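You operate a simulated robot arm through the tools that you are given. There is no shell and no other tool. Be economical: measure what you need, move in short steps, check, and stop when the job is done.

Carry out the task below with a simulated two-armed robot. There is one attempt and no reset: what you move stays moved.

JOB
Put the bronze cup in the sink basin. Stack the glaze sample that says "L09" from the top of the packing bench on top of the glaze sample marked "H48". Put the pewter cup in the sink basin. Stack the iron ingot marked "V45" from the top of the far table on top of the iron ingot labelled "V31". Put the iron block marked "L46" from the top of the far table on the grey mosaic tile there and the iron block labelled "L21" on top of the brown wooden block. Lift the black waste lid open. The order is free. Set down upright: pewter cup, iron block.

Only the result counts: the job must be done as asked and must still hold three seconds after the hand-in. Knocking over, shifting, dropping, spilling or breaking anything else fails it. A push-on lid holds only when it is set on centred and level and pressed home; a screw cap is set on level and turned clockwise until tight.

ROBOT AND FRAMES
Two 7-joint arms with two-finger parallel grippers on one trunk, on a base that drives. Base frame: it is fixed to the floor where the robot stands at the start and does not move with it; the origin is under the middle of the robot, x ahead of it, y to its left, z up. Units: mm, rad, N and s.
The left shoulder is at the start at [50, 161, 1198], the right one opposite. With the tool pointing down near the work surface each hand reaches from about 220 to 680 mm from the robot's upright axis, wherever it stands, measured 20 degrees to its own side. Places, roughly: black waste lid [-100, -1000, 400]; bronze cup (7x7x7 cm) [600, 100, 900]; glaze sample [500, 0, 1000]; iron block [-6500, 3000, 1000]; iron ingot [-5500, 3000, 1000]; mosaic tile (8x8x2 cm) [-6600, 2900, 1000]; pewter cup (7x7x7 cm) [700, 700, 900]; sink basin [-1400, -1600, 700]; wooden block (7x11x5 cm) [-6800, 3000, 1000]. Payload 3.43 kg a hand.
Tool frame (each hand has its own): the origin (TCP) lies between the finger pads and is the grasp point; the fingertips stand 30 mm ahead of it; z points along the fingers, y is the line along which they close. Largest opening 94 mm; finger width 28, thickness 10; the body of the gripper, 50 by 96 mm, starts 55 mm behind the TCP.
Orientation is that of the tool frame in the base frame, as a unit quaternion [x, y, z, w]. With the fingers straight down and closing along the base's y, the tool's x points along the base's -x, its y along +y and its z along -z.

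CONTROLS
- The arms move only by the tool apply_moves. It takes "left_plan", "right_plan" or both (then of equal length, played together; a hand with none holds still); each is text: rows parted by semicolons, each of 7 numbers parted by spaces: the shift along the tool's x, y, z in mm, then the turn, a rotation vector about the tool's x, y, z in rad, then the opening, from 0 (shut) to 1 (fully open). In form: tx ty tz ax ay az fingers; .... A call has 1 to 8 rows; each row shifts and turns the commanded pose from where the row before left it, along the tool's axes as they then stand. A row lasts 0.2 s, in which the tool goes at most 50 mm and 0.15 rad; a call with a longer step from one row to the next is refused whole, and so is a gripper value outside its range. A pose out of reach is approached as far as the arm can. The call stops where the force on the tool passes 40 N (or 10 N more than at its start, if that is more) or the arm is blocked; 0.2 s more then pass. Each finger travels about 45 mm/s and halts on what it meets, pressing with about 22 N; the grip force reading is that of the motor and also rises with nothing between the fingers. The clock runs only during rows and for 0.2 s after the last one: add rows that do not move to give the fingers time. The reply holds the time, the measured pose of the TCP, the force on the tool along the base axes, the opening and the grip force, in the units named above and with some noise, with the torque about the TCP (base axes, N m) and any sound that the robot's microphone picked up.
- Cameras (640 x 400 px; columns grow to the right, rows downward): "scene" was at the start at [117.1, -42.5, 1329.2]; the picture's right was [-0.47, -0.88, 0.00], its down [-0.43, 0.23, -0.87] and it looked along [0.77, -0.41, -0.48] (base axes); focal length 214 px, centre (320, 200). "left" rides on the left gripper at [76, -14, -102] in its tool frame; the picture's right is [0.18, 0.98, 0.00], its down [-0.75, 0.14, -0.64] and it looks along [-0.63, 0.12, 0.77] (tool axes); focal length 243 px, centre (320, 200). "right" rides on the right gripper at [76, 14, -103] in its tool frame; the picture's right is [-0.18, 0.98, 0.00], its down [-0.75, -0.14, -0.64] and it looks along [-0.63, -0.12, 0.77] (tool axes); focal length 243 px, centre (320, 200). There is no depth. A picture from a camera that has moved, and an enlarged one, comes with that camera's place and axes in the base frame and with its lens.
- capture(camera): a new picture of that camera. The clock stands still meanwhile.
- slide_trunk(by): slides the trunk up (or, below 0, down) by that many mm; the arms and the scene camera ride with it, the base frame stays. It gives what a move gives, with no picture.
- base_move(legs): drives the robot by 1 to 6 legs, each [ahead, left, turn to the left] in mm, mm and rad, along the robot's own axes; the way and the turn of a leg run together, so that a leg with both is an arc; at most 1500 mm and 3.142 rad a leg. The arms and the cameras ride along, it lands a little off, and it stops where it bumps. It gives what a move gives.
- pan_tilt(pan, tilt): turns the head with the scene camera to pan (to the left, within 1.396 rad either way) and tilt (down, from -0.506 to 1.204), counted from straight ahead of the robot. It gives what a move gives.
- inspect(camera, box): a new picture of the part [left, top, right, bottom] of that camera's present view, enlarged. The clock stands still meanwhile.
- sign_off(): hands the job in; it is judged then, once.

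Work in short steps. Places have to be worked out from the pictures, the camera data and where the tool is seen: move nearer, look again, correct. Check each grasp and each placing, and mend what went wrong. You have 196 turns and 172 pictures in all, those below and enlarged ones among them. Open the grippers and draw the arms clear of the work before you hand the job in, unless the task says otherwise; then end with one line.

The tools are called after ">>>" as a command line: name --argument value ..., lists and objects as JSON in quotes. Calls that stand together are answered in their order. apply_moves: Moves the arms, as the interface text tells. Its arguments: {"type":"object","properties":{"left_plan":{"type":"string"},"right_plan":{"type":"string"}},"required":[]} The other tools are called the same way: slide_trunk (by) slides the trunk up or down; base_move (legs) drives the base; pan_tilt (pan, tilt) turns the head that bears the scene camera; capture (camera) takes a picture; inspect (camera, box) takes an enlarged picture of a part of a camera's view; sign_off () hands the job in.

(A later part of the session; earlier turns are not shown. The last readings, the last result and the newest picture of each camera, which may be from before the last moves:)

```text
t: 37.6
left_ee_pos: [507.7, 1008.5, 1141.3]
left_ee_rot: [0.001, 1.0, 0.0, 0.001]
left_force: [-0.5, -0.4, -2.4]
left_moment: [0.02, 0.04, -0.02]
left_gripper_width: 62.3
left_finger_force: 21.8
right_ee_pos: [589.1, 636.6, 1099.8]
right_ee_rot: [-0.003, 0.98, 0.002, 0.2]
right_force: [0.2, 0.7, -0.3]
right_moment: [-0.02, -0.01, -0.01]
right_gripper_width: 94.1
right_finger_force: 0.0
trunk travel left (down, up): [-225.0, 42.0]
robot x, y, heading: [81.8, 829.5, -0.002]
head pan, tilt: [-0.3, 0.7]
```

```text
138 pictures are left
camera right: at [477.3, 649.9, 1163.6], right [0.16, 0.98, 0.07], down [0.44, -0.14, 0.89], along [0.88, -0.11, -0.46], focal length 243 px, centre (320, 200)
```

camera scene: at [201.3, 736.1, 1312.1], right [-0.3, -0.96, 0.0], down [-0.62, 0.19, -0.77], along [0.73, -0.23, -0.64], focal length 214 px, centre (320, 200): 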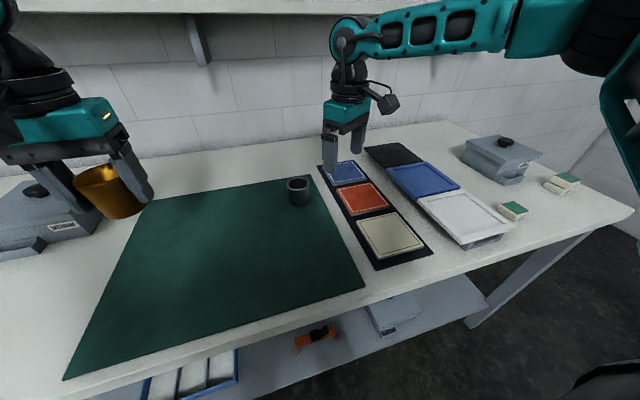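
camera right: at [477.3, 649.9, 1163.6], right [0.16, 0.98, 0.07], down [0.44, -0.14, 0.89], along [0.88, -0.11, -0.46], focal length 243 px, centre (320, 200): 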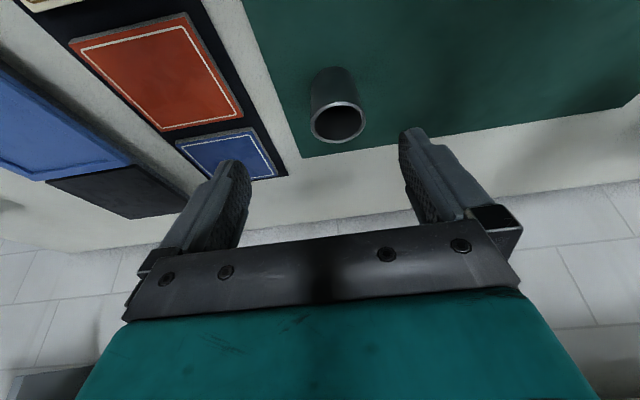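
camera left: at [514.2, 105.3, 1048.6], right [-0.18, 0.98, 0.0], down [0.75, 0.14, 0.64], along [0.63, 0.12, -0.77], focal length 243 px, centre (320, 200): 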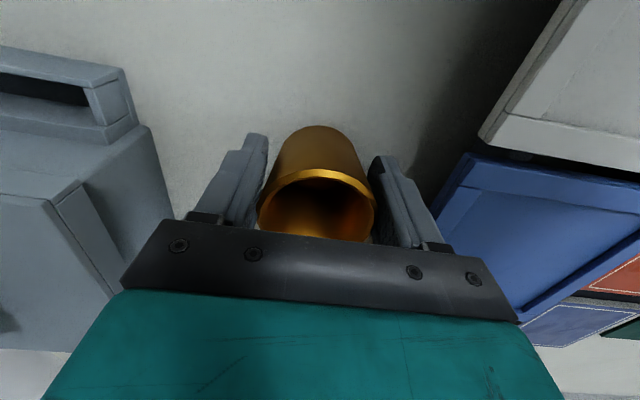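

Cup re-measured at ≈ (676,651). I align and slide along the tilted tool axis part way.

>>> apply_moves --right_plan "-22 14 9 0 0 0 1; 0 0 40 0 0 0 1; 0 0 40 0 0 0 1; 0 0 30 0 0 0 1; 0 0 0 0 0 0 1"

>>> capture --camera "right"

```text
t: 38.8
left_ee_pos: [508.7, 1006.3, 1141.2]
left_ee_rot: [0.001, 1.0, 0.0, 0.0]
left_force: [1.3, 0.5, -2.7]
left_moment: [0.01, 0.04, 0.02]
left_gripper_width: 62.4
left_finger_force: 22.0
right_ee_pos: [644.5, 641.3, 999.3]
right_ee_rot: [-0.004, 0.98, 0.002, 0.199]
right_force: [-0.5, -0.7, 0.0]
right_moment: [0.04, -0.04, 0.0]
right_gripper_width: 93.9
right_finger_force: 0.0
right hand out of reach, approached as far as the arm can: row 4
trunk travel left (down, up): [-225.0, 42.0]
robot x, y, heading: [83.4, 830.6, 0.0]
head pan, tilt: [-0.3, 0.7]
```

```text
137 pictures are left
camera right: at [534.1, 654.4, 1064.3], right [0.16, 0.98, 0.07], down [0.44, -0.14, 0.89], along [0.88, -0.11, -0.46], focal length 243 px, centre (320, 200)
```

right: 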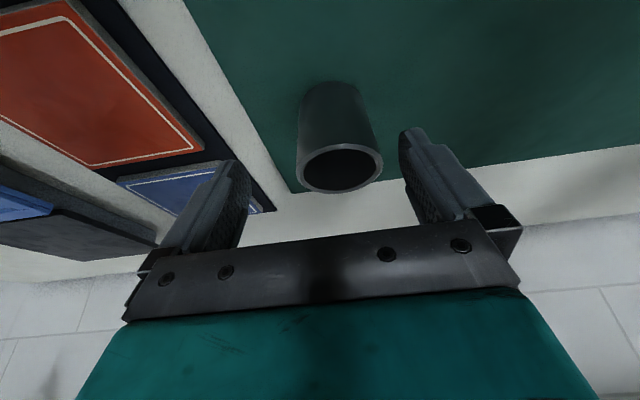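

Still ~35 mm short. I tilt a further 0.25 rad and continue.

>>> apply_moves --right_plan "0 0 0 0 -0.13 0 1; 0 0 0 0 -0.12 0 1; 0 10 0 0 0 0 1; 0 0 15 0 0 0 1; 0 0 0 0 0 0 1"

>>> capture --camera "right"

```text
t: 40.0
left_ee_pos: [508.7, 1007.9, 1141.9]
left_ee_rot: [0.001, 1.0, 0.0, -0.001]
left_force: [-0.1, -0.5, -2.2]
left_moment: [0.03, 0.0, -0.01]
left_gripper_width: 62.1
left_finger_force: 22.0
right_ee_pos: [652.3, 649.9, 991.8]
right_ee_rot: [-0.004, 0.948, 0.002, 0.319]
right_force: [0.0, -0.1, 0.3]
right_moment: [0.03, -0.01, -0.01]
right_gripper_width: 93.9
right_finger_force: 0.0
right hand out of reach, approached as far as the arm can: row 4
trunk travel left (down, up): [-225.0, 42.0]
robot x, y, heading: [81.6, 827.1, 0.002]
head pan, tilt: [-0.3, 0.7]
```

```text
136 pictures are left
camera right: at [529.3, 663.2, 1027.7], right [0.14, 0.98, 0.11], down [0.21, -0.14, 0.97], along [0.97, -0.11, -0.23], focal length 243 px, centre (320, 200)
```

right: 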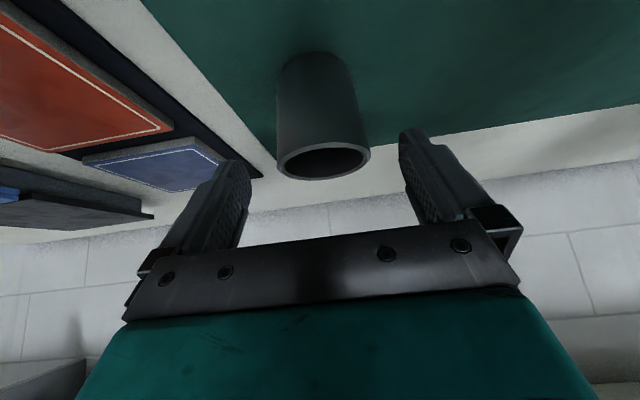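

The arm gains little more by tilting. I look down to see how much room there is between base and bench.

>>> pan_tilt --pan 0.0 --tilt 1.2

>>> capture --camera "scene"

```text
t: 41.0
left_ee_pos: [509.5, 1007.3, 1141.9]
left_ee_rot: [0.001, 1.0, 0.0, 0.001]
left_force: [-0.2, -0.5, -2.1]
left_moment: [0.0, 0.02, 0.01]
left_gripper_width: 62.2
left_finger_force: 22.1
right_ee_pos: [653.2, 649.9, 992.3]
right_ee_rot: [-0.005, 0.947, 0.003, 0.32]
right_force: [-0.3, 1.1, 0.8]
right_moment: [0.03, -0.03, 0.0]
right_gripper_width: 94.1
right_finger_force: 0.0
trunk travel left (down, up): [-225.0, 42.0]
robot x, y, heading: [86.0, 830.8, -0.001]
head pan, tilt: [0.0, 1.201]
```

```text
135 pictures are left
camera scene: at [176.3, 829.6, 1276.1], right [0.0, -1.0, 0.0], down [-0.93, 0.0, -0.36], along [0.36, 0.0, -0.93], focal length 214 px, centre (320, 200)
```

scene: 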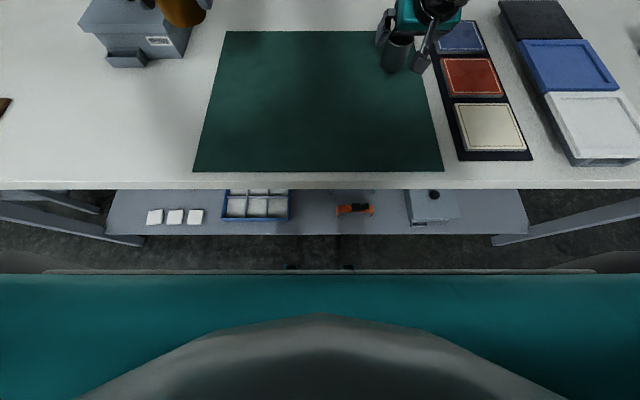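

Body front ≈ x 230 versus bench edge ≈ 346, so there is room. I raise the hand above the rim and drive ahead 45 mm.

>>> apply_moves --right_plan "-24 0 -32 0 0 0 1; 0 0 0 0 0 0 1"

>>> base_move --legs '[[50, 0, 0]]'

>>> capture --camera "right"

```text
t: 41.6
left_ee_pos: [508.3, 1007.2, 1140.8]
left_ee_rot: [0.0, 1.0, 0.0, 0.0]
left_force: [0.4, 0.3, -1.2]
left_moment: [0.0, 0.01, -0.01]
left_gripper_width: 62.2
left_finger_force: 21.7
right_ee_pos: [651.4, 650.6, 1030.8]
right_ee_rot: [-0.005, 0.948, 0.003, 0.319]
right_force: [1.4, -0.3, 0.0]
right_moment: [0.01, 0.03, -0.02]
right_gripper_width: 94.1
right_finger_force: 0.0
trunk travel left (down, up): [-225.0, 42.0]
robot x, y, heading: [81.3, 831.5, -0.001]
head pan, tilt: [0.0, 1.201]
```

```text
t: 42.3
left_ee_pos: [508.5, 1008.4, 1141.2]
left_ee_rot: [0.0, 1.0, 0.0, 0.0]
left_force: [0.3, -0.6, -2.9]
left_moment: [0.02, 0.02, 0.0]
left_gripper_width: 62.4
left_finger_force: 22.2
right_ee_pos: [651.8, 652.0, 1029.9]
right_ee_rot: [-0.003, 0.948, 0.002, 0.319]
right_force: [0.2, -0.1, 0.0]
right_moment: [-0.03, -0.03, 0.02]
right_gripper_width: 94.0
right_finger_force: 0.1
trunk travel left (down, up): [-225.0, 42.0]
robot x, y, heading: [84.8, 829.8, 0.003]
head pan, tilt: [0.0, 1.201]
stopped in leg 1: the robot was blocked; the commanded pose is now the measured one
```

```text
134 pictures are left
camera right: at [528.7, 664.2, 1066.5], right [0.14, 0.98, 0.11], down [0.21, -0.14, 0.97], along [0.97, -0.11, -0.23], focal length 243 px, centre (320, 200)
```

right: 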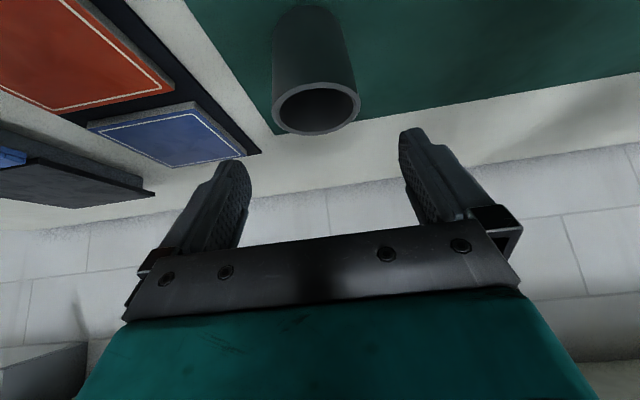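

The base is already at its limit, so the right arm cannot get there. Plan: the left hand sets the bronze cup on the bench within the right hand's reach, the right takes it, and the left (longer reach) fetches the pewter cup. First I retract the right arm.

>>> apply_moves --right_plan "15 0 -40 0 0 0 1; 15 -5 -35 0 0.15 0 1; 20 -10 -35 0 0.15 0 1; 25 -10 -30 0 0.15 0 1; 30 -15 -20 0 0.15 0 1; 35 -20 -15 0 0.05 0 1; 40 -20 -10 0 0 0 1; 40 -20 -10 0 0 0 1"

>>> pan_tilt --pan -0.2 --tilt 0.8

>>> capture --camera "scene"

```text
t: 44.1
left_ee_pos: [508.9, 1006.8, 1141.4]
left_ee_rot: [0.0, 1.0, 0.001, 0.0]
left_force: [-0.4, 0.0, -1.7]
left_moment: [0.0, 0.04, -0.02]
left_gripper_width: 62.3
left_finger_force: 22.1
right_ee_pos: [369.1, 548.7, 1160.8]
right_ee_rot: [-0.004, 1.0, 0.0, 0.0]
right_force: [-0.3, -0.2, -0.4]
right_moment: [0.0, 0.0, -0.02]
right_gripper_width: 94.1
right_finger_force: 0.0
trunk travel left (down, up): [-225.0, 42.0]
robot x, y, heading: [85.7, 828.5, -0.005]
head pan, tilt: [0.0, 1.201]
```

```text
t: 45.0
left_ee_pos: [508.0, 1008.7, 1140.5]
left_ee_rot: [0.0, 1.0, 0.0, -0.001]
left_force: [-0.2, 0.2, -2.2]
left_moment: [-0.04, 0.0, -0.02]
left_gripper_width: 62.3
left_finger_force: 21.6
right_ee_pos: [371.0, 550.9, 1161.7]
right_ee_rot: [-0.004, 1.0, 0.0, 0.0]
right_force: [0.3, 0.2, -0.1]
right_moment: [0.0, -0.01, 0.02]
right_gripper_width: 93.7
right_finger_force: 0.1
trunk travel left (down, up): [-225.0, 42.0]
robot x, y, heading: [84.9, 829.8, -0.006]
head pan, tilt: [-0.201, 0.799]
```

```text
133 pictures are left
camera scene: at [199.5, 813.6, 1303.7], right [-0.2, -0.98, 0.0], down [-0.7, 0.14, -0.7], along [0.68, -0.14, -0.72], focal length 214 px, centre (320, 200)
```

scene: 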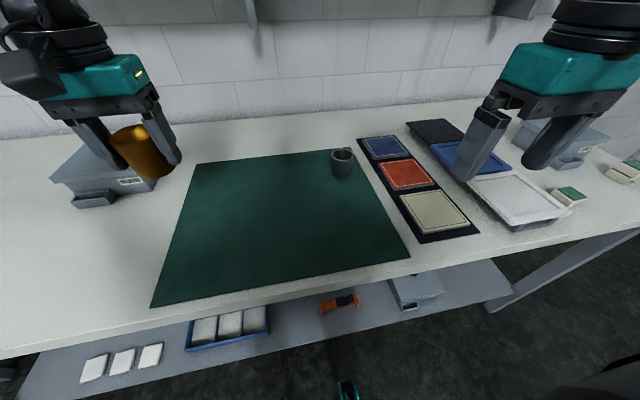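

I move the right hand further out, and carry the bronze cup across to about (510,645).

>>> apply_moves --left_plan "0 -45 0 0 0 0 0; 0 -45 0 0 0 0 0; 0 -45 0 0 0 0 0; 0 -45 0 0 0 0 0; 0 -45 0 0 0 0 0; 0 -45 0 0 0 0 0; 0 -45 0 0 0 0 0; 0 -45 0 0 0 0 0" --right_plan "0 -30 0 0 0 0 1; 0 -30 0 0 0 0 1; 0 -30 0 0 0 0 1; 0 0 0 0 0 0 1; 0 0 0 0 0 0 1; 0 0 0 0 0 0 1; 0 0 0 0 0 0 1; 0 0 0 0 0 0 1"

>>> capture --camera "scene"

```text
t: 46.8
left_ee_pos: [506.4, 648.7, 1144.1]
left_ee_rot: [0.002, 1.0, 0.0, 0.002]
left_force: [-2.1, -1.2, -2.7]
left_moment: [0.03, -0.01, -0.03]
left_gripper_width: 62.2
left_finger_force: 22.2
right_ee_pos: [370.3, 456.8, 1160.3]
right_ee_rot: [-0.004, 1.0, 0.0, 0.001]
right_force: [-0.8, 0.6, -0.1]
right_moment: [0.01, -0.02, 0.0]
right_gripper_width: 93.8
right_finger_force: 0.1
trunk travel left (down, up): [-225.0, 42.0]
robot x, y, heading: [83.6, 827.7, -0.002]
head pan, tilt: [-0.201, 0.799]
```

```text
132 pictures are left
camera scene: at [198.2, 812.2, 1303.9], right [-0.2, -0.98, 0.0], down [-0.7, 0.15, -0.7], along [0.68, -0.14, -0.72], focal length 214 px, centre (320, 200)
```

scene: 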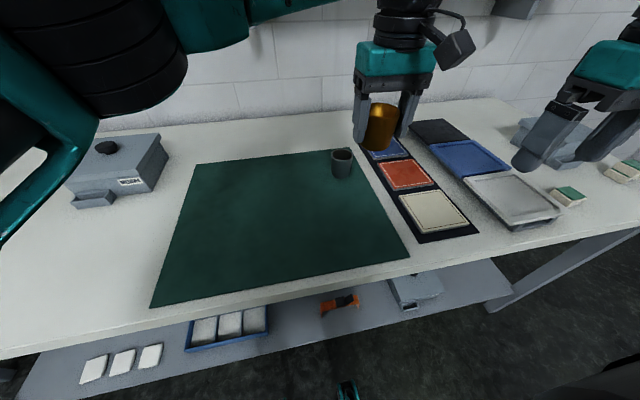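

The spot below is clear mat. I lower the cup toward it.

>>> apply_moves --left_plan "0 0 45 0 0 0 0; 0 0 45 0 0 0 0; 0 0 45 0 0 0 0; 0 0 45 0 0 0 0; 0 0 12 0 0 0 0; 0 0 0 0 0 0 0"

>>> apply_moves --left_plan "0 0 2 0 0 0 0; 0 0 1.5 0 0 0 0; 0 0 0 0 0 0 0"

```text
t: 48.1
left_ee_pos: [508.0, 648.7, 948.2]
left_ee_rot: [0.001, 1.0, 0.0, 0.0]
left_force: [-0.5, -0.1, -1.6]
left_moment: [-0.01, 0.03, 0.02]
left_gripper_width: 62.3
left_finger_force: 21.5
right_ee_pos: [371.5, 459.1, 1161.8]
right_ee_rot: [-0.005, 1.0, 0.001, 0.0]
right_force: [0.6, 0.1, 0.7]
right_moment: [-0.01, -0.02, -0.04]
right_gripper_width: 94.0
right_finger_force: 0.0
trunk travel left (down, up): [-225.0, 42.0]
robot x, y, heading: [80.9, 826.6, 0.001]
head pan, tilt: [-0.201, 0.799]
```

```text
t: 49.0
left_ee_pos: [507.3, 647.3, 947.3]
left_ee_rot: [0.0, 1.0, -0.001, 0.0]
left_force: [1.2, 2.9, 10.0]
left_moment: [-0.02, -0.13, -0.12]
left_gripper_width: 62.5
left_finger_force: 22.3
right_ee_pos: [371.0, 459.2, 1161.3]
right_ee_rot: [-0.004, 1.0, 0.0, 0.0]
right_force: [1.2, 0.3, -0.1]
right_moment: [0.01, 0.02, 0.01]
right_gripper_width: 94.1
right_finger_force: 0.1
trunk travel left (down, up): [-225.0, 42.0]
robot x, y, heading: [82.6, 830.9, 0.004]
head pan, tilt: [-0.201, 0.799]
```

Contact at 10 N. I release, lift, and move the left hand away.

>>> apply_moves --left_plan "0 0 0 0 0 0 1; 0 0 0 0 0 0 1; 0 0 0 0 0 0 1; 0 0 -45 0 0 0 1; 0 0 -45 0 0 0 1; 0 0 -45 0 0 0 1; 0 45 0 0 0 0 1; 0 45 0 0 0 0 1"

>>> apply_moves --left_plan "0 45 0 0 0 0 1; 0 45 0 0 0 0 1; 0 45 0 0 0 0 1; 0 45 0 0 0 0 1; 0 45 0 0 0 0 1; 0 45 0 0 0 0 1; 0 0 0 0 0 0 1" --right_plan "0 0 0 0 0 0 1; 0 0 0 0 0 0 1; -35 35 0 0 0 0 1; -35 35 0 0 0 0 1; -35 35 0 0 0 0 1; 0 35 0 0 0 0 1; 0 0 0 0 0 0 1"

>>> capture --camera "right"

>>> capture --camera "scene"

```text
t: 50.8
left_ee_pos: [503.8, 741.7, 1079.6]
left_ee_rot: [0.0, 1.0, 0.0, 0.0]
left_force: [0.5, 0.7, 0.1]
left_moment: [-0.02, 0.01, 0.0]
left_gripper_width: 94.1
left_finger_force: 0.1
right_ee_pos: [372.0, 459.3, 1161.6]
right_ee_rot: [-0.004, 1.0, -0.001, -0.001]
right_force: [0.7, 0.0, 0.2]
right_moment: [-0.02, 0.04, 0.0]
right_gripper_width: 94.0
right_finger_force: 0.1
trunk travel left (down, up): [-225.0, 42.0]
robot x, y, heading: [80.5, 826.1, -0.001]
head pan, tilt: [-0.201, 0.799]
```

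```text
t: 52.4
left_ee_pos: [505.5, 1007.7, 1079.9]
left_ee_rot: [0.001, 1.0, 0.001, 0.001]
left_force: [0.5, -0.6, 0.9]
left_moment: [0.02, 0.01, 0.01]
left_gripper_width: 94.0
left_finger_force: 0.1
right_ee_pos: [473.3, 597.1, 1157.9]
right_ee_rot: [-0.004, 1.0, 0.001, 0.0]
right_force: [-0.1, 0.4, 0.0]
right_moment: [0.0, -0.03, 0.01]
right_gripper_width: 94.1
right_finger_force: 0.1
trunk travel left (down, up): [-225.0, 42.0]
robot x, y, heading: [79.8, 829.5, 0.003]
head pan, tilt: [-0.201, 0.799]
```

```text
131 pictures are left
camera right: at [394.6, 610.8, 1260.2], right [0.18, 0.98, 0.0], down [0.75, -0.14, 0.64], along [0.63, -0.11, -0.77], focal length 243 px, centre (320, 200)
```

right: 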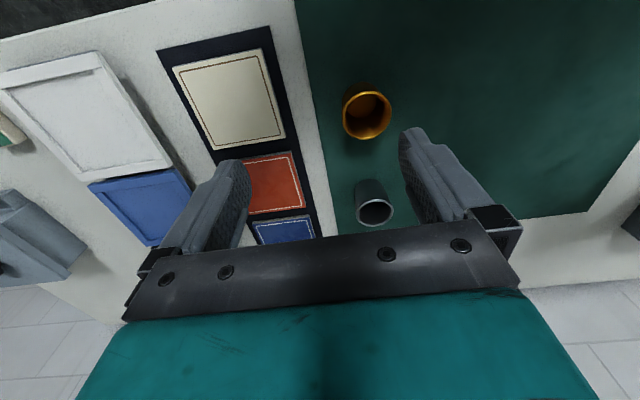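

```text
130 pictures are left
camera scene: at [199.4, 812.9, 1303.8], right [-0.2, -0.98, 0.0], down [-0.7, 0.14, -0.7], along [0.68, -0.14, -0.72], focal length 214 px, centre (320, 200)
```

scene: 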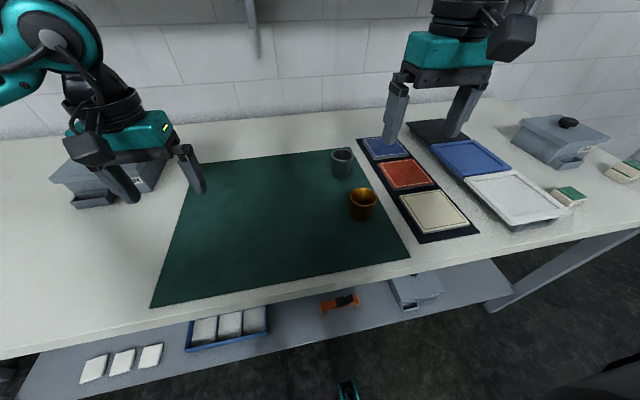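

Bronze stands upright at (508,648). I take it with the right hand.

>>> apply_moves --right_plan "-17 25 30 0 0 0 1; -17 25 30 0 0 0 1; 0 0 45 0 0 0 1; 0 0 45 0 0 0 1; 0 0 0 0 0 0 1"

>>> capture --camera "right"

```text
t: 53.5
left_ee_pos: [505.0, 1008.5, 1078.7]
left_ee_rot: [0.0, 1.0, 0.0, 0.0]
left_force: [0.0, -0.3, -0.4]
left_moment: [0.0, -0.02, 0.0]
left_gripper_width: 94.1
left_finger_force: 0.0
right_ee_pos: [504.7, 649.1, 1009.2]
right_ee_rot: [-0.004, 1.0, 0.001, 0.0]
right_force: [0.3, 0.6, 0.1]
right_moment: [-0.04, -0.03, -0.03]
right_gripper_width: 93.8
right_finger_force: 0.1
trunk travel left (down, up): [-225.0, 42.0]
robot x, y, heading: [85.3, 832.2, 0.001]
head pan, tilt: [-0.201, 0.799]
```

```text
129 pictures are left
camera right: at [427.9, 663.0, 1111.9], right [0.18, 0.98, 0.0], down [0.75, -0.14, 0.64], along [0.63, -0.11, -0.77], focal length 243 px, centre (320, 200)
```

right: 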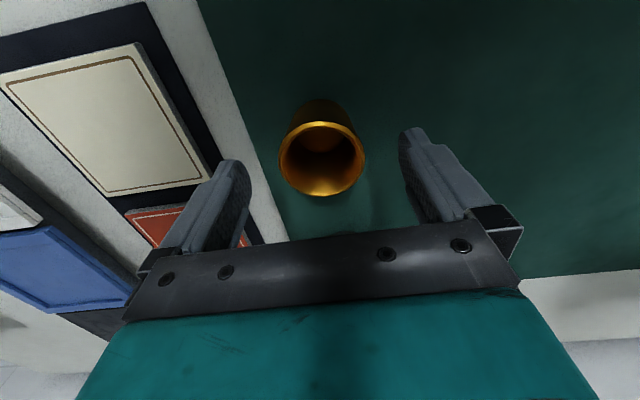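

The cup is centred between the fingers. I go down, close, and lift.

>>> apply_moves --right_plan "-2 0 40 0 0 0 1; 0 0 22 0 0 0 1; 0 0 0 0 0 0 0; 0 0 0 0 0 0 0; 0 0 0 0 0 0 0; 0 0 0 0 0 0 0; 0 0 -30 0 0 0 0; 0 0 -45 0 0 0 0"

>>> apply_moves --right_plan "10 -30 -35 0 0 0 0; 20 -30 -35 0 0 0 0; 20 -35 -25 0 0 0 0; 30 -35 0 0 0 0 0; 30 -35 0 0 0 0 0; 0 0 0 0 0 0 0"

>>> capture --camera "right"

```text
t: 55.4
left_ee_pos: [505.1, 1008.4, 1078.0]
left_ee_rot: [0.001, 1.0, 0.0, 0.001]
left_force: [-0.2, 0.1, -0.8]
left_moment: [0.01, 0.0, 0.01]
left_gripper_width: 94.2
left_finger_force: 0.1
right_ee_pos: [505.3, 648.7, 1022.2]
right_ee_rot: [-0.005, 1.0, 0.0, 0.0]
right_force: [-0.5, -0.6, -2.0]
right_moment: [0.0, 0.03, -0.01]
right_gripper_width: 62.0
right_finger_force: 21.8
trunk travel left (down, up): [-225.0, 42.0]
robot x, y, heading: [81.8, 829.9, -0.0]
head pan, tilt: [-0.201, 0.799]
```

```text
refused: row 2 steps farther than a row can; nothing moved
```

```text
128 pictures are left
camera right: at [427.2, 662.0, 1124.6], right [0.18, 0.98, 0.0], down [0.75, -0.14, 0.64], along [0.63, -0.11, -0.77], focal length 243 px, centre (320, 200)
```

right: 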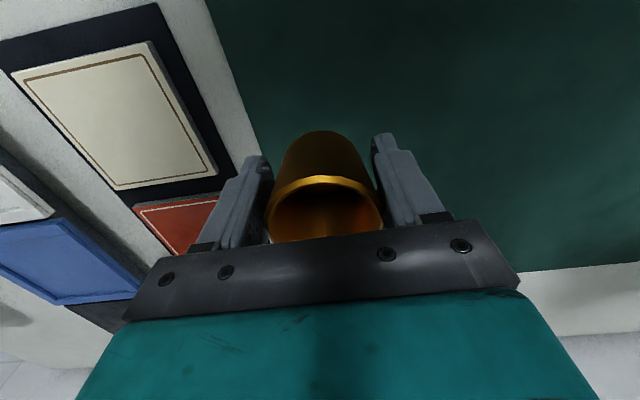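

Held. I raise it and draw it back to the right, then drive right so the left hand faces the pewter cup.

>>> apply_moves --right_plan "0 0 -45 0 0 0 0; 0 0 -45 0 0 0 0; 20 -20 -30 0 0 0 0; 30 -35 0 0 0 0 0; 30 -35 0 0 0 0 0; 30 -35 0 0 0 0 0; 0 0 0 0 0 0 0"

>>> base_move --legs '[[-15, -310, 0]]'

>>> capture --camera "left"

>>> capture --camera "scene"

```text
t: 57.0
left_ee_pos: [506.9, 1008.4, 1079.7]
left_ee_rot: [0.001, 1.0, 0.0, 0.0]
left_force: [0.1, -0.2, 0.3]
left_moment: [-0.01, -0.01, 0.0]
left_gripper_width: 94.2
left_finger_force: 0.0
right_ee_pos: [403.6, 521.2, 1146.5]
right_ee_rot: [-0.004, 1.0, 0.001, 0.001]
right_force: [-0.9, -0.4, -1.9]
right_moment: [0.02, 0.02, -0.01]
right_gripper_width: 61.9
right_finger_force: 22.3
trunk travel left (down, up): [-225.0, 42.0]
robot x, y, heading: [83.5, 829.9, -0.004]
head pan, tilt: [-0.201, 0.799]
```

```text
t: 59.0
left_ee_pos: [489.9, 704.9, 1078.8]
left_ee_rot: [-0.002, 1.0, 0.002, -0.001]
left_force: [0.1, -0.3, -0.2]
left_moment: [-0.02, 0.01, -0.01]
left_gripper_width: 94.2
left_finger_force: 0.0
right_ee_pos: [390.5, 218.2, 1146.1]
right_ee_rot: [-0.008, 1.0, 0.001, 0.0]
right_force: [-0.2, -0.2, -2.0]
right_moment: [0.0, 0.03, -0.02]
right_gripper_width: 61.9
right_finger_force: 22.1
trunk travel left (down, up): [-225.0, 42.0]
robot x, y, heading: [69.5, 524.4, 0.009]
head pan, tilt: [-0.201, 0.799]
```

```text
127 pictures are left
camera left: at [413.8, 689.5, 1182.8], right [-0.19, 0.98, 0.0], down [0.75, 0.14, 0.64], along [0.63, 0.12, -0.77], focal length 243 px, centre (320, 200)
```

left: 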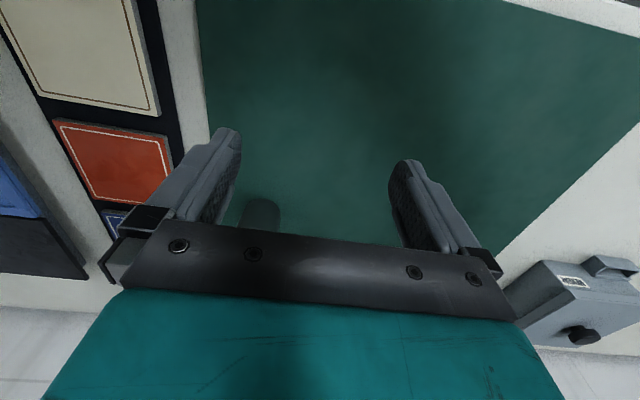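

```text
126 pictures are left
camera scene: at [185.0, 507.3, 1303.8], right [-0.19, -0.98, 0.0], down [-0.7, 0.14, -0.7], along [0.68, -0.13, -0.72], focal length 214 px, centre (320, 200)
```

scene: 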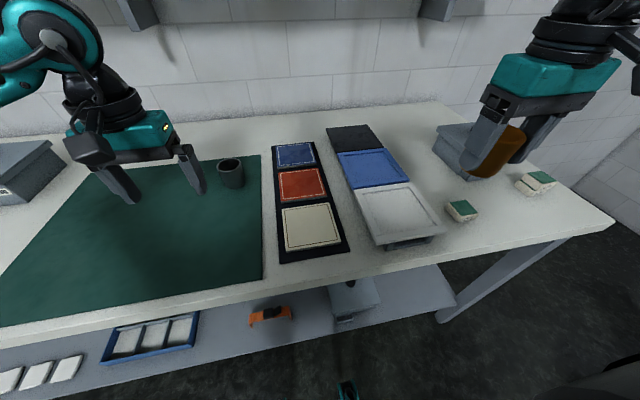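

Now I bring the left hand over the pewter cup at (676,651).

>>> apply_moves --left_plan "-46 -13 -3 0 0 0 1; -46 -13 -3 0 0 0 1; -46 -13 0 0 0 0 1; -45 -13 0 0 0 0 1; 0 0 0 0 0 0 1"

>>> capture --camera "left"

```text
t: 60.2
left_ee_pos: [676.3, 654.3, 1087.4]
left_ee_rot: [-0.001, 1.0, 0.0, 0.001]
left_force: [0.6, 0.2, -0.3]
left_moment: [0.0, -0.01, 0.01]
left_gripper_width: 93.7
left_finger_force: 0.1
right_ee_pos: [392.2, 218.1, 1147.1]
right_ee_rot: [-0.008, 1.0, 0.0, 0.0]
right_force: [-0.3, 0.6, -2.5]
right_moment: [-0.03, 0.02, 0.0]
right_gripper_width: 62.0
right_finger_force: 21.9
trunk travel left (down, up): [-225.0, 42.0]
robot x, y, heading: [68.7, 523.6, 0.008]
head pan, tilt: [-0.201, 0.799]
```

```text
125 pictures are left
camera left: at [599.7, 639.0, 1190.3], right [-0.19, 0.98, 0.0], down [0.75, 0.14, 0.64], along [0.63, 0.12, -0.77], focal length 243 px, centre (320, 200)
```

left: 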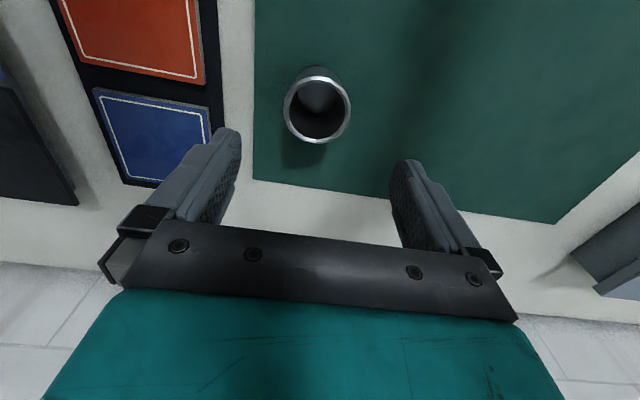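

Right over it. Down, close, lift.

>>> apply_moves --left_plan "0 -3 45 0 0 0 1; 0 0 45 0 0 0 1; 0 0 45 0 0 0 1; 0 0 4 0 0 0 1; 0 0 0 0 0 0 0; 0 0 0 0 0 0 0; 0 0 0 0 0 0 0; 0 0 0 0 0 0 0"

>>> apply_moves --left_plan "0 0 -20 0 0 0 0; 0 0 -45 0 0 0 0; 0 0 -45 0 0 0 0; 0 0 -45 0 0 0 0; 30 0 -35 0 0 0 0; 45 0 0 0 0 0 0; 45 0 0 0 0 0 0; 45 0 0 0 0 0 0"

>>> capture --camera "scene"

```text
t: 62.0
left_ee_pos: [675.4, 652.8, 945.1]
left_ee_rot: [-0.002, 1.0, 0.0, -0.001]
left_force: [-0.1, -0.9, -0.6]
left_moment: [-0.01, -0.03, -0.01]
left_gripper_width: 62.1
left_finger_force: 21.8
right_ee_pos: [392.3, 217.9, 1146.1]
right_ee_rot: [-0.007, 1.0, 0.0, 0.001]
right_force: [-0.3, 0.4, -1.9]
right_moment: [0.04, 0.04, 0.02]
right_gripper_width: 62.0
right_finger_force: 22.2
trunk travel left (down, up): [-225.0, 42.0]
robot x, y, heading: [69.5, 524.0, 0.007]
head pan, tilt: [-0.201, 0.799]
```

```text
t: 63.8
left_ee_pos: [510.4, 648.8, 1136.1]
left_ee_rot: [-0.004, 1.0, 0.0, 0.0]
left_force: [-0.2, -0.6, -1.8]
left_moment: [-0.01, 0.0, 0.01]
left_gripper_width: 62.0
left_finger_force: 21.7
right_ee_pos: [390.5, 219.3, 1146.6]
right_ee_rot: [-0.008, 1.0, 0.001, 0.0]
right_force: [-0.3, -0.5, -2.1]
right_moment: [0.01, 0.01, 0.0]
right_gripper_width: 62.0
right_finger_force: 22.0
trunk travel left (down, up): [-225.0, 42.0]
robot x, y, heading: [68.8, 522.5, 0.005]
head pan, tilt: [-0.201, 0.799]
```

```text
124 pictures are left
camera scene: at [184.6, 508.1, 1303.9], right [-0.19, -0.98, 0.0], down [-0.7, 0.14, -0.7], along [0.68, -0.14, -0.72], focal length 214 px, centre (320, 200)
```

scene: 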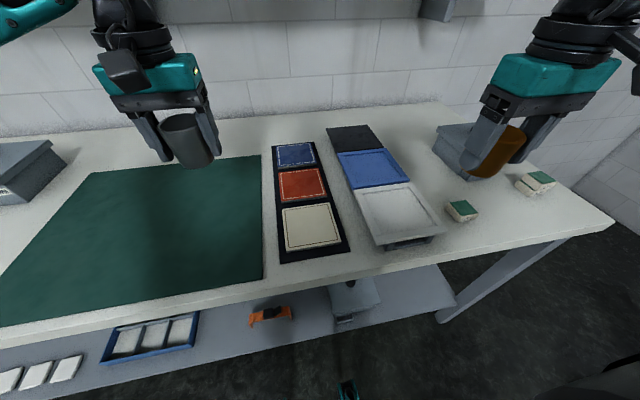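

Both cups are held. I back away from the bench, turn right and look toward the sink and waste bin.

>>> base_move --legs '[[-500, 0, 0], [0, 0, -1.57]]'

>>> pan_tilt --pan 0.0 --tilt 0.35

>>> capture --camera "scene"

```text
t: 70.7
left_ee_pos: [-320.3, 71.7, 1136.4]
left_ee_rot: [0.709, 0.706, -0.001, -0.001]
left_force: [-0.3, 0.6, -2.3]
left_moment: [0.06, -0.03, -0.01]
left_gripper_width: 61.9
left_finger_force: 22.8
right_ee_pos: [-748.5, 198.1, 1146.1]
right_ee_rot: [0.706, 0.708, 0.0, -0.001]
right_force: [-1.4, 0.4, -2.7]
right_moment: [0.0, 0.02, 0.0]
right_gripper_width: 61.9
right_finger_force: 22.1
trunk travel left (down, up): [-225.0, 42.0]
robot x, y, heading: [-441.9, 515.0, -1.573]
head pan, tilt: [-0.201, 0.799]
```

```text
t: 71.6
left_ee_pos: [-320.6, 71.6, 1136.9]
left_ee_rot: [0.709, 0.705, 0.0, 0.0]
left_force: [-0.8, -0.1, -2.0]
left_moment: [0.01, -0.01, 0.0]
left_gripper_width: 62.0
left_finger_force: 22.3
right_ee_pos: [-749.0, 196.7, 1146.1]
right_ee_rot: [0.706, 0.708, 0.0, 0.0]
right_force: [0.1, 0.3, -1.9]
right_moment: [0.01, 0.01, 0.03]
right_gripper_width: 61.8
right_finger_force: 21.9
trunk travel left (down, up): [-225.0, 42.0]
robot x, y, heading: [-438.1, 515.5, -1.574]
head pan, tilt: [0.0, 0.351]
```

```text
123 pictures are left
camera scene: at [-444.3, 382.4, 1343.4], right [-1.0, 0.01, 0.0], down [0.0, 0.34, -0.94], along [0.0, -0.94, -0.34], focal length 214 px, centre (320, 200)
```

scene: 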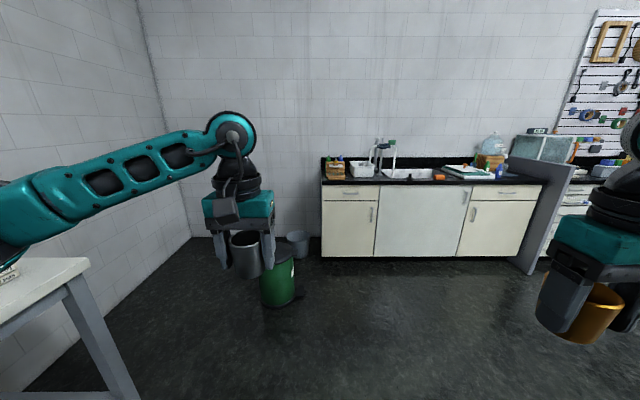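

Sink basin is ≈ (-1330,-1650) in the far counter; the green bin with black lid is ≈ (-140,-920). I drive toward the sink.

>>> base_move --legs '[[700, -460, 0], [650, -460, 0]]'

>>> pan_tilt --pan 0.0 --tilt 0.65

>>> capture --camera "scene"

```text
t: 80.0
left_ee_pos: [-1254.9, -1269.9, 1135.7]
left_ee_rot: [0.707, 0.707, 0.0, -0.001]
left_force: [0.7, 0.0, -2.1]
left_moment: [0.04, 0.0, 0.02]
left_gripper_width: 61.7
left_finger_force: 22.6
right_ee_pos: [-1682.8, -1146.4, 1145.6]
right_ee_rot: [0.704, 0.71, 0.0, 0.0]
right_force: [0.3, 0.3, -2.6]
right_moment: [0.05, 0.0, 0.02]
right_gripper_width: 62.1
right_finger_force: 21.9
trunk travel left (down, up): [-225.0, 42.0]
robot x, y, heading: [-1374.8, -826.1, -1.575]
head pan, tilt: [0.0, 0.351]
```

```text
t: 80.8
left_ee_pos: [-1254.1, -1269.0, 1136.3]
left_ee_rot: [0.708, 0.706, 0.0, 0.0]
left_force: [0.3, -0.2, -3.0]
left_moment: [0.0, 0.03, 0.0]
left_gripper_width: 61.7
left_finger_force: 21.7
right_ee_pos: [-1683.6, -1145.6, 1146.5]
right_ee_rot: [0.705, 0.71, -0.001, 0.0]
right_force: [0.1, -0.8, -2.5]
right_moment: [-0.02, 0.0, 0.0]
right_gripper_width: 61.6
right_finger_force: 21.8
trunk travel left (down, up): [-225.0, 42.0]
robot x, y, heading: [-1376.5, -829.9, -1.574]
head pan, tilt: [0.0, 0.649]
```

```text
122 pictures are left
camera scene: at [-1379.4, -953.5, 1316.4], right [-1.0, 0.0, 0.0], down [0.0, 0.6, -0.8], along [0.0, -0.8, -0.6], focal length 214 px, centre (320, 200)
```

scene: 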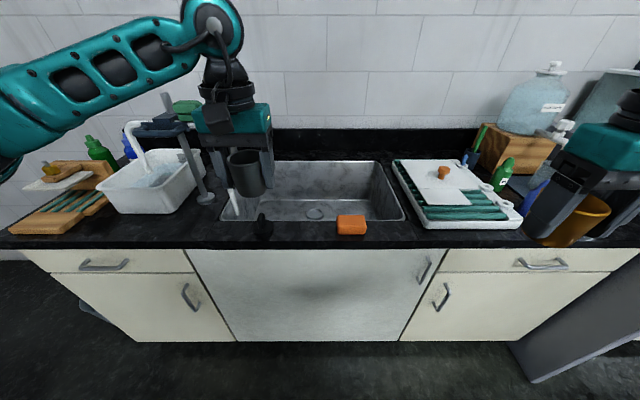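

Basin spans about x -1620..-1100, y -1800..-1400. I drive up close, a little left, and look down into it.

>>> base_move --legs '[[195, 100, 0]]'

>>> pan_tilt --pan -0.1 --tilt 0.8

>>> capture --camera "scene"

>>> capture --camera "left"

>>> capture --camera "right"

```text
t: 82.4
left_ee_pos: [-1155.7, -1461.5, 1137.0]
left_ee_rot: [0.708, 0.706, 0.0, -0.001]
left_force: [0.2, -0.6, -2.3]
left_moment: [0.06, 0.03, 0.01]
left_gripper_width: 62.0
left_finger_force: 21.4
right_ee_pos: [-1584.9, -1337.6, 1147.2]
right_ee_rot: [0.705, 0.709, 0.0, 0.0]
right_force: [0.1, -0.5, -1.9]
right_moment: [0.02, -0.01, -0.02]
right_gripper_width: 61.6
right_finger_force: 22.8
trunk travel left (down, up): [-225.0, 42.0]
robot x, y, heading: [-1277.4, -1018.3, -1.575]
head pan, tilt: [0.0, 0.649]
```

```text
t: 83.1
left_ee_pos: [-1156.5, -1461.4, 1137.1]
left_ee_rot: [0.708, 0.706, 0.001, 0.0]
left_force: [0.4, 0.5, -2.2]
left_moment: [0.05, -0.03, 0.02]
left_gripper_width: 62.0
left_finger_force: 22.1
right_ee_pos: [-1584.8, -1337.7, 1146.2]
right_ee_rot: [0.705, 0.709, -0.001, 0.0]
right_force: [-0.3, 0.7, -0.8]
right_moment: [0.03, 0.01, 0.0]
right_gripper_width: 61.8
right_finger_force: 21.3
trunk travel left (down, up): [-225.0, 42.0]
robot x, y, heading: [-1276.0, -1016.8, -1.578]
head pan, tilt: [-0.099, 0.799]
```

```text
121 pictures are left
camera scene: at [-1288.6, -1138.0, 1303.8], right [-0.99, 0.1, 0.0], down [0.07, 0.71, -0.7], along [-0.07, -0.69, -0.72], focal length 214 px, centre (320, 200)
```

scene: 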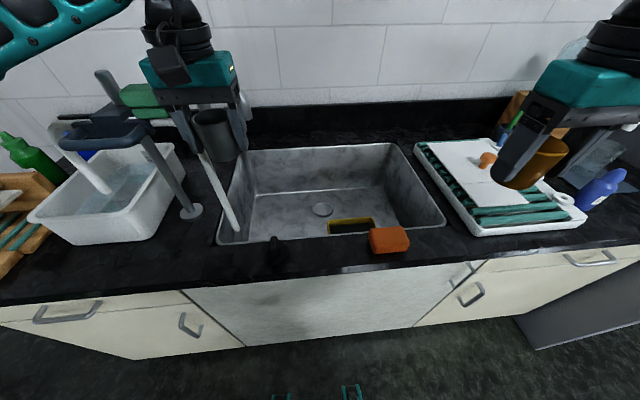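

```text
120 pictures are left
camera left: at [-1170.0, -1385.1, 1240.2], right [0.98, 0.18, 0.0], down [0.14, -0.75, 0.64], along [0.12, -0.63, -0.77], focal length 243 px, centre (320, 200)
```

left: 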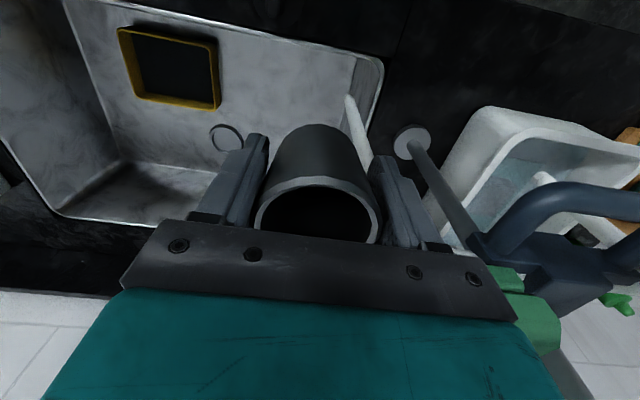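

```text
119 pictures are left
camera right: at [-1572.1, -1261.4, 1248.7], right [0.98, -0.18, 0.0], down [-0.14, -0.75, 0.64], along [-0.11, -0.63, -0.77], focal length 243 px, centre (320, 200)
```

right: 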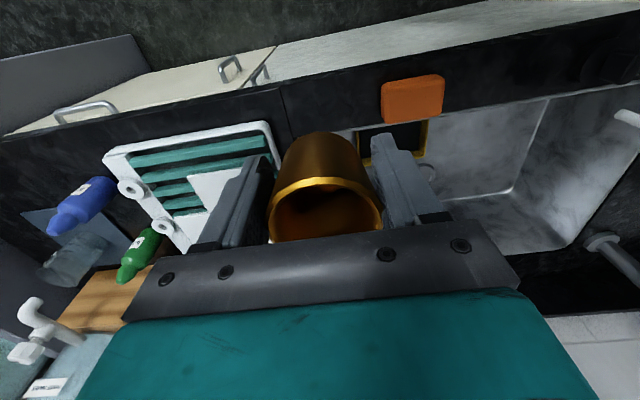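

Drain at ≈ (-1345,-1675); a yellow-rimmed frame occupies x -1515..-1345, y -1610..-1490, so I'll set the cups left of it. I retract the left hand for clearance, then shift the base left.

>>> apply_moves --left_plan "45 10 0 0 0 0 0; 45 10 0 0 0 0 0; 35 10 0 0 0 0 0; 0 0 0 0 0 0 0"

>>> base_move --legs '[[15, 180, 0]]'

>>> slide_trunk --by -100

>>> pan_tilt --pan -0.3 --tilt 0.8

>>> capture --camera "scene"

```text
t: 84.1
left_ee_pos: [-1123.5, -1337.7, 1137.7]
left_ee_rot: [0.708, 0.707, 0.001, 0.001]
left_force: [-0.5, -0.3, -1.7]
left_moment: [0.04, 0.02, 0.03]
left_gripper_width: 61.8
left_finger_force: 21.9
right_ee_pos: [-1584.7, -1337.7, 1145.9]
right_ee_rot: [0.704, 0.71, 0.0, 0.0]
right_force: [0.4, 0.3, -1.6]
right_moment: [0.05, -0.03, 0.01]
right_gripper_width: 61.5
right_finger_force: 22.1
trunk travel left (down, up): [-225.0, 42.0]
robot x, y, heading: [-1273.6, -1015.4, -1.574]
head pan, tilt: [-0.099, 0.799]
```

```text
t: 85.6
left_ee_pos: [-938.9, -1352.5, 1137.8]
left_ee_rot: [0.706, 0.708, 0.0, 0.0]
left_force: [0.1, 1.2, -2.7]
left_moment: [0.01, 0.02, -0.01]
left_gripper_width: 61.9
left_finger_force: 22.5
right_ee_pos: [-1401.7, -1353.9, 1146.7]
right_ee_rot: [0.703, 0.711, 0.0, 0.0]
right_force: [0.1, 0.1, -1.9]
right_moment: [0.03, 0.02, 0.03]
right_gripper_width: 61.7
right_finger_force: 22.1
trunk travel left (down, up): [-225.0, 42.0]
robot x, y, heading: [-1097.6, -1032.9, -1.57]
head pan, tilt: [-0.099, 0.799]
```

```text
t: 87.0
left_ee_pos: [-940.3, -1352.9, 1037.7]
left_ee_rot: [0.707, 0.708, 0.0, -0.001]
left_force: [0.3, -0.8, -1.0]
left_moment: [0.05, 0.02, 0.01]
left_gripper_width: 61.6
left_finger_force: 21.6
right_ee_pos: [-1403.3, -1354.3, 1047.1]
right_ee_rot: [0.703, 0.711, 0.0, 0.0]
right_force: [1.2, -0.5, -2.2]
right_moment: [0.03, -0.04, -0.01]
right_gripper_width: 61.5
right_finger_force: 22.1
trunk travel left (down, up): [-125.0, 142.0]
robot x, y, heading: [-1095.7, -1035.5, -1.57]
head pan, tilt: [-0.099, 0.799]
```

```text
t: 87.7
left_ee_pos: [-940.6, -1352.3, 1038.0]
left_ee_rot: [0.707, 0.708, 0.0, 0.001]
left_force: [-0.1, -0.4, -1.6]
left_moment: [-0.02, -0.05, -0.03]
left_gripper_width: 61.3
left_finger_force: 22.1
right_ee_pos: [-1403.4, -1353.7, 1046.0]
right_ee_rot: [0.703, 0.711, 0.0, -0.001]
right_force: [0.3, -0.2, -1.5]
right_moment: [0.02, -0.01, 0.0]
right_gripper_width: 61.4
right_finger_force: 22.0
trunk travel left (down, up): [-125.0, 142.0]
robot x, y, heading: [-1097.7, -1030.6, -1.571]
head pan, tilt: [-0.3, 0.799]
```

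```text
118 pictures are left
camera scene: at [-1122.9, -1150.3, 1203.8], right [-0.96, 0.29, 0.0], down [0.21, 0.69, -0.7], along [-0.2, -0.67, -0.72], focal length 214 px, centre (320, 200)
```

scene: 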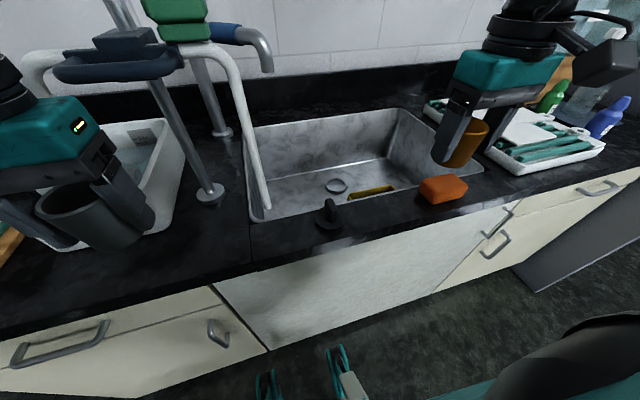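

Clear overhead view of the basin. I move the bronze cup over its floor at ≈ (-1278,-1535).

>>> apply_moves --right_plan "-36 25 0 0 0 0 0; -36 25 0 0 0 0 0; -36 25 0 0 0 0 0; -36 25 0 0 0 0 0; -36 25 0 0 0 0 0; 0 0 0 0 0 0 0"

>>> capture --camera "right"

>>> capture --camera "scene"

```text
t: 89.1
left_ee_pos: [-940.5, -1353.3, 1037.2]
left_ee_rot: [0.706, 0.708, 0.0, 0.0]
left_force: [0.7, 0.1, -1.7]
left_moment: [-0.01, -0.03, 0.02]
left_gripper_width: 61.6
left_finger_force: 22.4
right_ee_pos: [-1276.3, -1533.8, 1049.4]
right_ee_rot: [0.704, 0.71, 0.0, 0.0]
right_force: [0.3, 0.2, -1.9]
right_moment: [0.01, 0.02, 0.01]
right_gripper_width: 61.7
right_finger_force: 22.2
trunk travel left (down, up): [-125.0, 142.0]
robot x, y, heading: [-1097.8, -1031.8, -1.57]
head pan, tilt: [-0.3, 0.799]
```

```text
117 pictures are left
camera right: at [-1263.0, -1457.5, 1150.0], right [0.98, -0.17, 0.0], down [-0.13, -0.75, 0.64], along [-0.11, -0.63, -0.77], focal length 243 px, centre (320, 200)
```

right: 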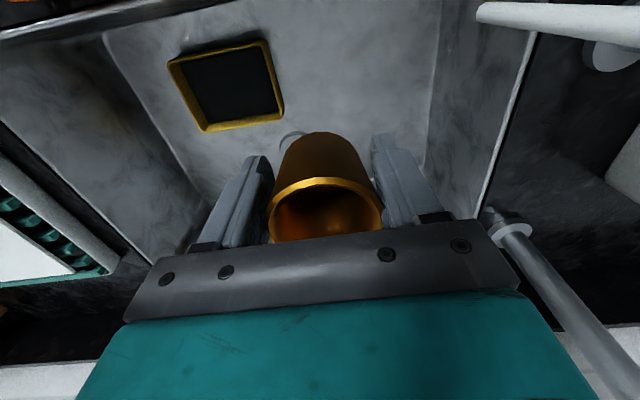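

```text
116 pictures are left
camera scene: at [-1123.0, -1150.1, 1203.9], right [-0.96, 0.29, 0.0], down [0.21, 0.69, -0.7], along [-0.21, -0.67, -0.72], focal length 214 px, centre (320, 200)
```

scene: 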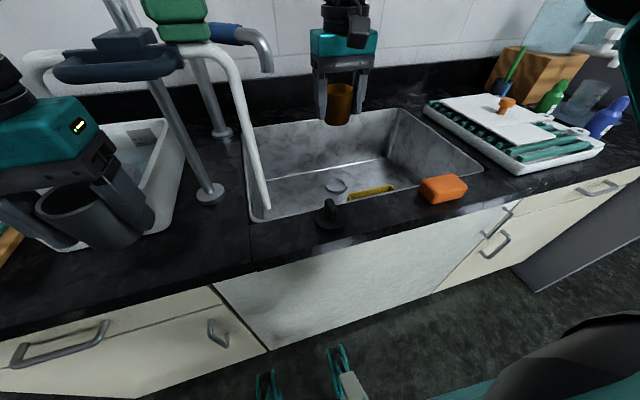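

Position is good (frame edge at x≈-1356). I lower most of the way.

>>> apply_moves --right_plan "0 0 45 0 0 0 0; 0 0 45 0 0 0 0; 0 0 45 0 0 0 0; 0 0 45 0 0 0 0; 0 0 45 0 0 0 0; 0 0 35 0 0 0 0; 0 0 0 0 0 0 0"

>>> capture --camera "scene"

```text
t: 90.7
left_ee_pos: [-941.9, -1353.5, 1037.9]
left_ee_rot: [0.707, 0.708, 0.0, 0.0]
left_force: [-0.1, 0.1, -1.9]
left_moment: [-0.02, 0.01, 0.01]
left_gripper_width: 61.9
left_finger_force: 22.0
right_ee_pos: [-1311.9, -1496.0, 820.1]
right_ee_rot: [0.703, 0.712, 0.0, 0.001]
right_force: [0.0, 0.2, -1.8]
right_moment: [0.03, 0.0, 0.02]
right_gripper_width: 61.4
right_finger_force: 21.5
right hand out of reach, approached as far as the arm can: row 4, 5, 6
trunk travel left (down, up): [-125.0, 142.0]
robot x, y, heading: [-1094.1, -1033.7, -1.571]
head pan, tilt: [-0.3, 0.799]
```

```text
115 pictures are left
camera scene: at [-1123.0, -1150.3, 1203.8], right [-0.96, 0.29, 0.0], down [0.21, 0.69, -0.7], along [-0.21, -0.67, -0.72], focal length 214 px, centre (320, 200)
```

scene: 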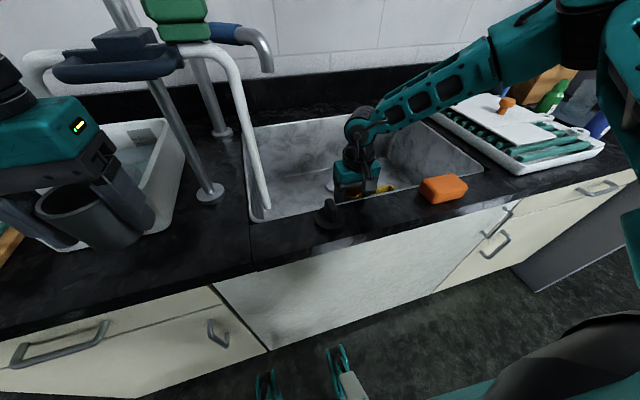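

The arm's limit pulled it off line. I raise the left hand for clearance, and lower the trunk 70 mm to extend the right hand's depth.

>>> apply_moves --left_plan "0 0 -40 0 0 0 0; 0 0 -40 0 0 0 0; 0 0 -20 0 0 0 0; 0 0 0 0 0 0 0" --right_plan "0 0 -30 0 0 0 0; 0 15 -40 0 0 0 0; -15 20 0 0 0 0 0; -10 0 0 0 0 0 0"

>>> slide_trunk --by -90

>>> capture --camera "scene"

>>> capture --camera "right"

```text
t: 91.7
left_ee_pos: [-939.0, -1352.5, 1134.3]
left_ee_rot: [0.706, 0.708, 0.0, 0.0]
left_force: [-0.8, -0.3, -1.8]
left_moment: [-0.03, 0.01, 0.01]
left_gripper_width: 61.8
left_finger_force: 22.3
right_ee_pos: [-1277.9, -1518.7, 890.8]
right_ee_rot: [0.704, 0.71, 0.0, 0.001]
right_force: [-0.5, 0.0, -2.1]
right_moment: [0.01, -0.01, 0.02]
right_gripper_width: 61.5
right_finger_force: 21.6
right hand out of reach, approached as far as the arm can: row 4
trunk travel left (down, up): [-125.0, 142.0]
robot x, y, heading: [-1091.7, -1034.2, -1.571]
head pan, tilt: [-0.3, 0.799]
```

```text
t: 93.0
left_ee_pos: [-940.3, -1352.0, 1044.9]
left_ee_rot: [0.706, 0.708, 0.001, 0.0]
left_force: [-0.3, 0.4, -1.4]
left_moment: [0.01, -0.03, -0.03]
left_gripper_width: 61.3
left_finger_force: 22.3
right_ee_pos: [-1277.0, -1519.1, 801.3]
right_ee_rot: [0.703, 0.711, -0.001, 0.001]
right_force: [-0.2, 0.0, -1.7]
right_moment: [-0.02, 0.02, 0.0]
right_gripper_width: 61.6
right_finger_force: 22.3
trunk travel left (down, up): [-35.0, 232.0]
robot x, y, heading: [-1096.8, -1030.8, -1.57]
head pan, tilt: [-0.3, 0.799]
```

```text
114 pictures are left
camera scene: at [-1123.0, -1150.2, 1113.8], right [-0.96, 0.29, 0.0], down [0.21, 0.69, -0.7], along [-0.21, -0.67, -0.72], focal length 214 px, centre (320, 200)
```

scene: 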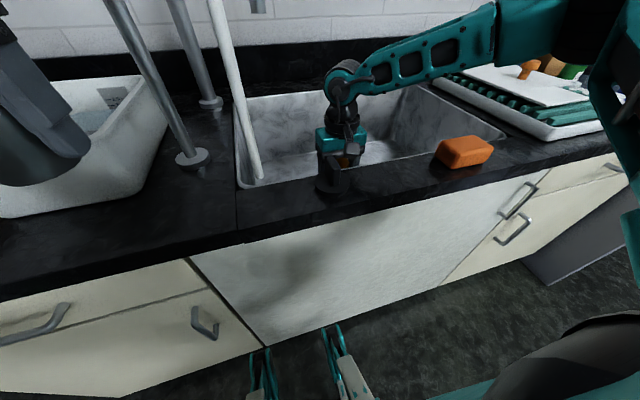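

```text
113 pictures are left
camera right: at [-1265.2, -1442.9, 903.5], right [0.98, -0.17, 0.0], down [-0.13, -0.75, 0.64], along [-0.11, -0.63, -0.77], focal length 243 px, centre (320, 200)
```

right: 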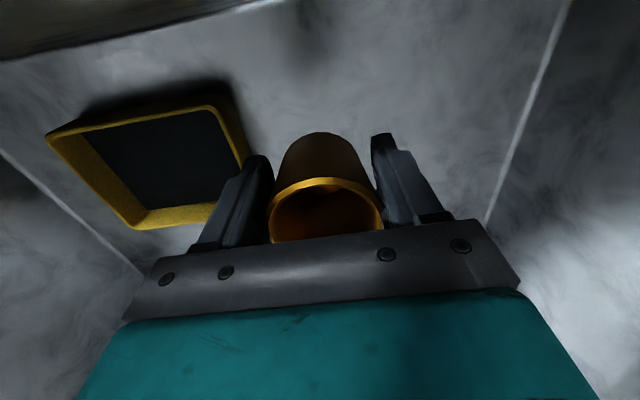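

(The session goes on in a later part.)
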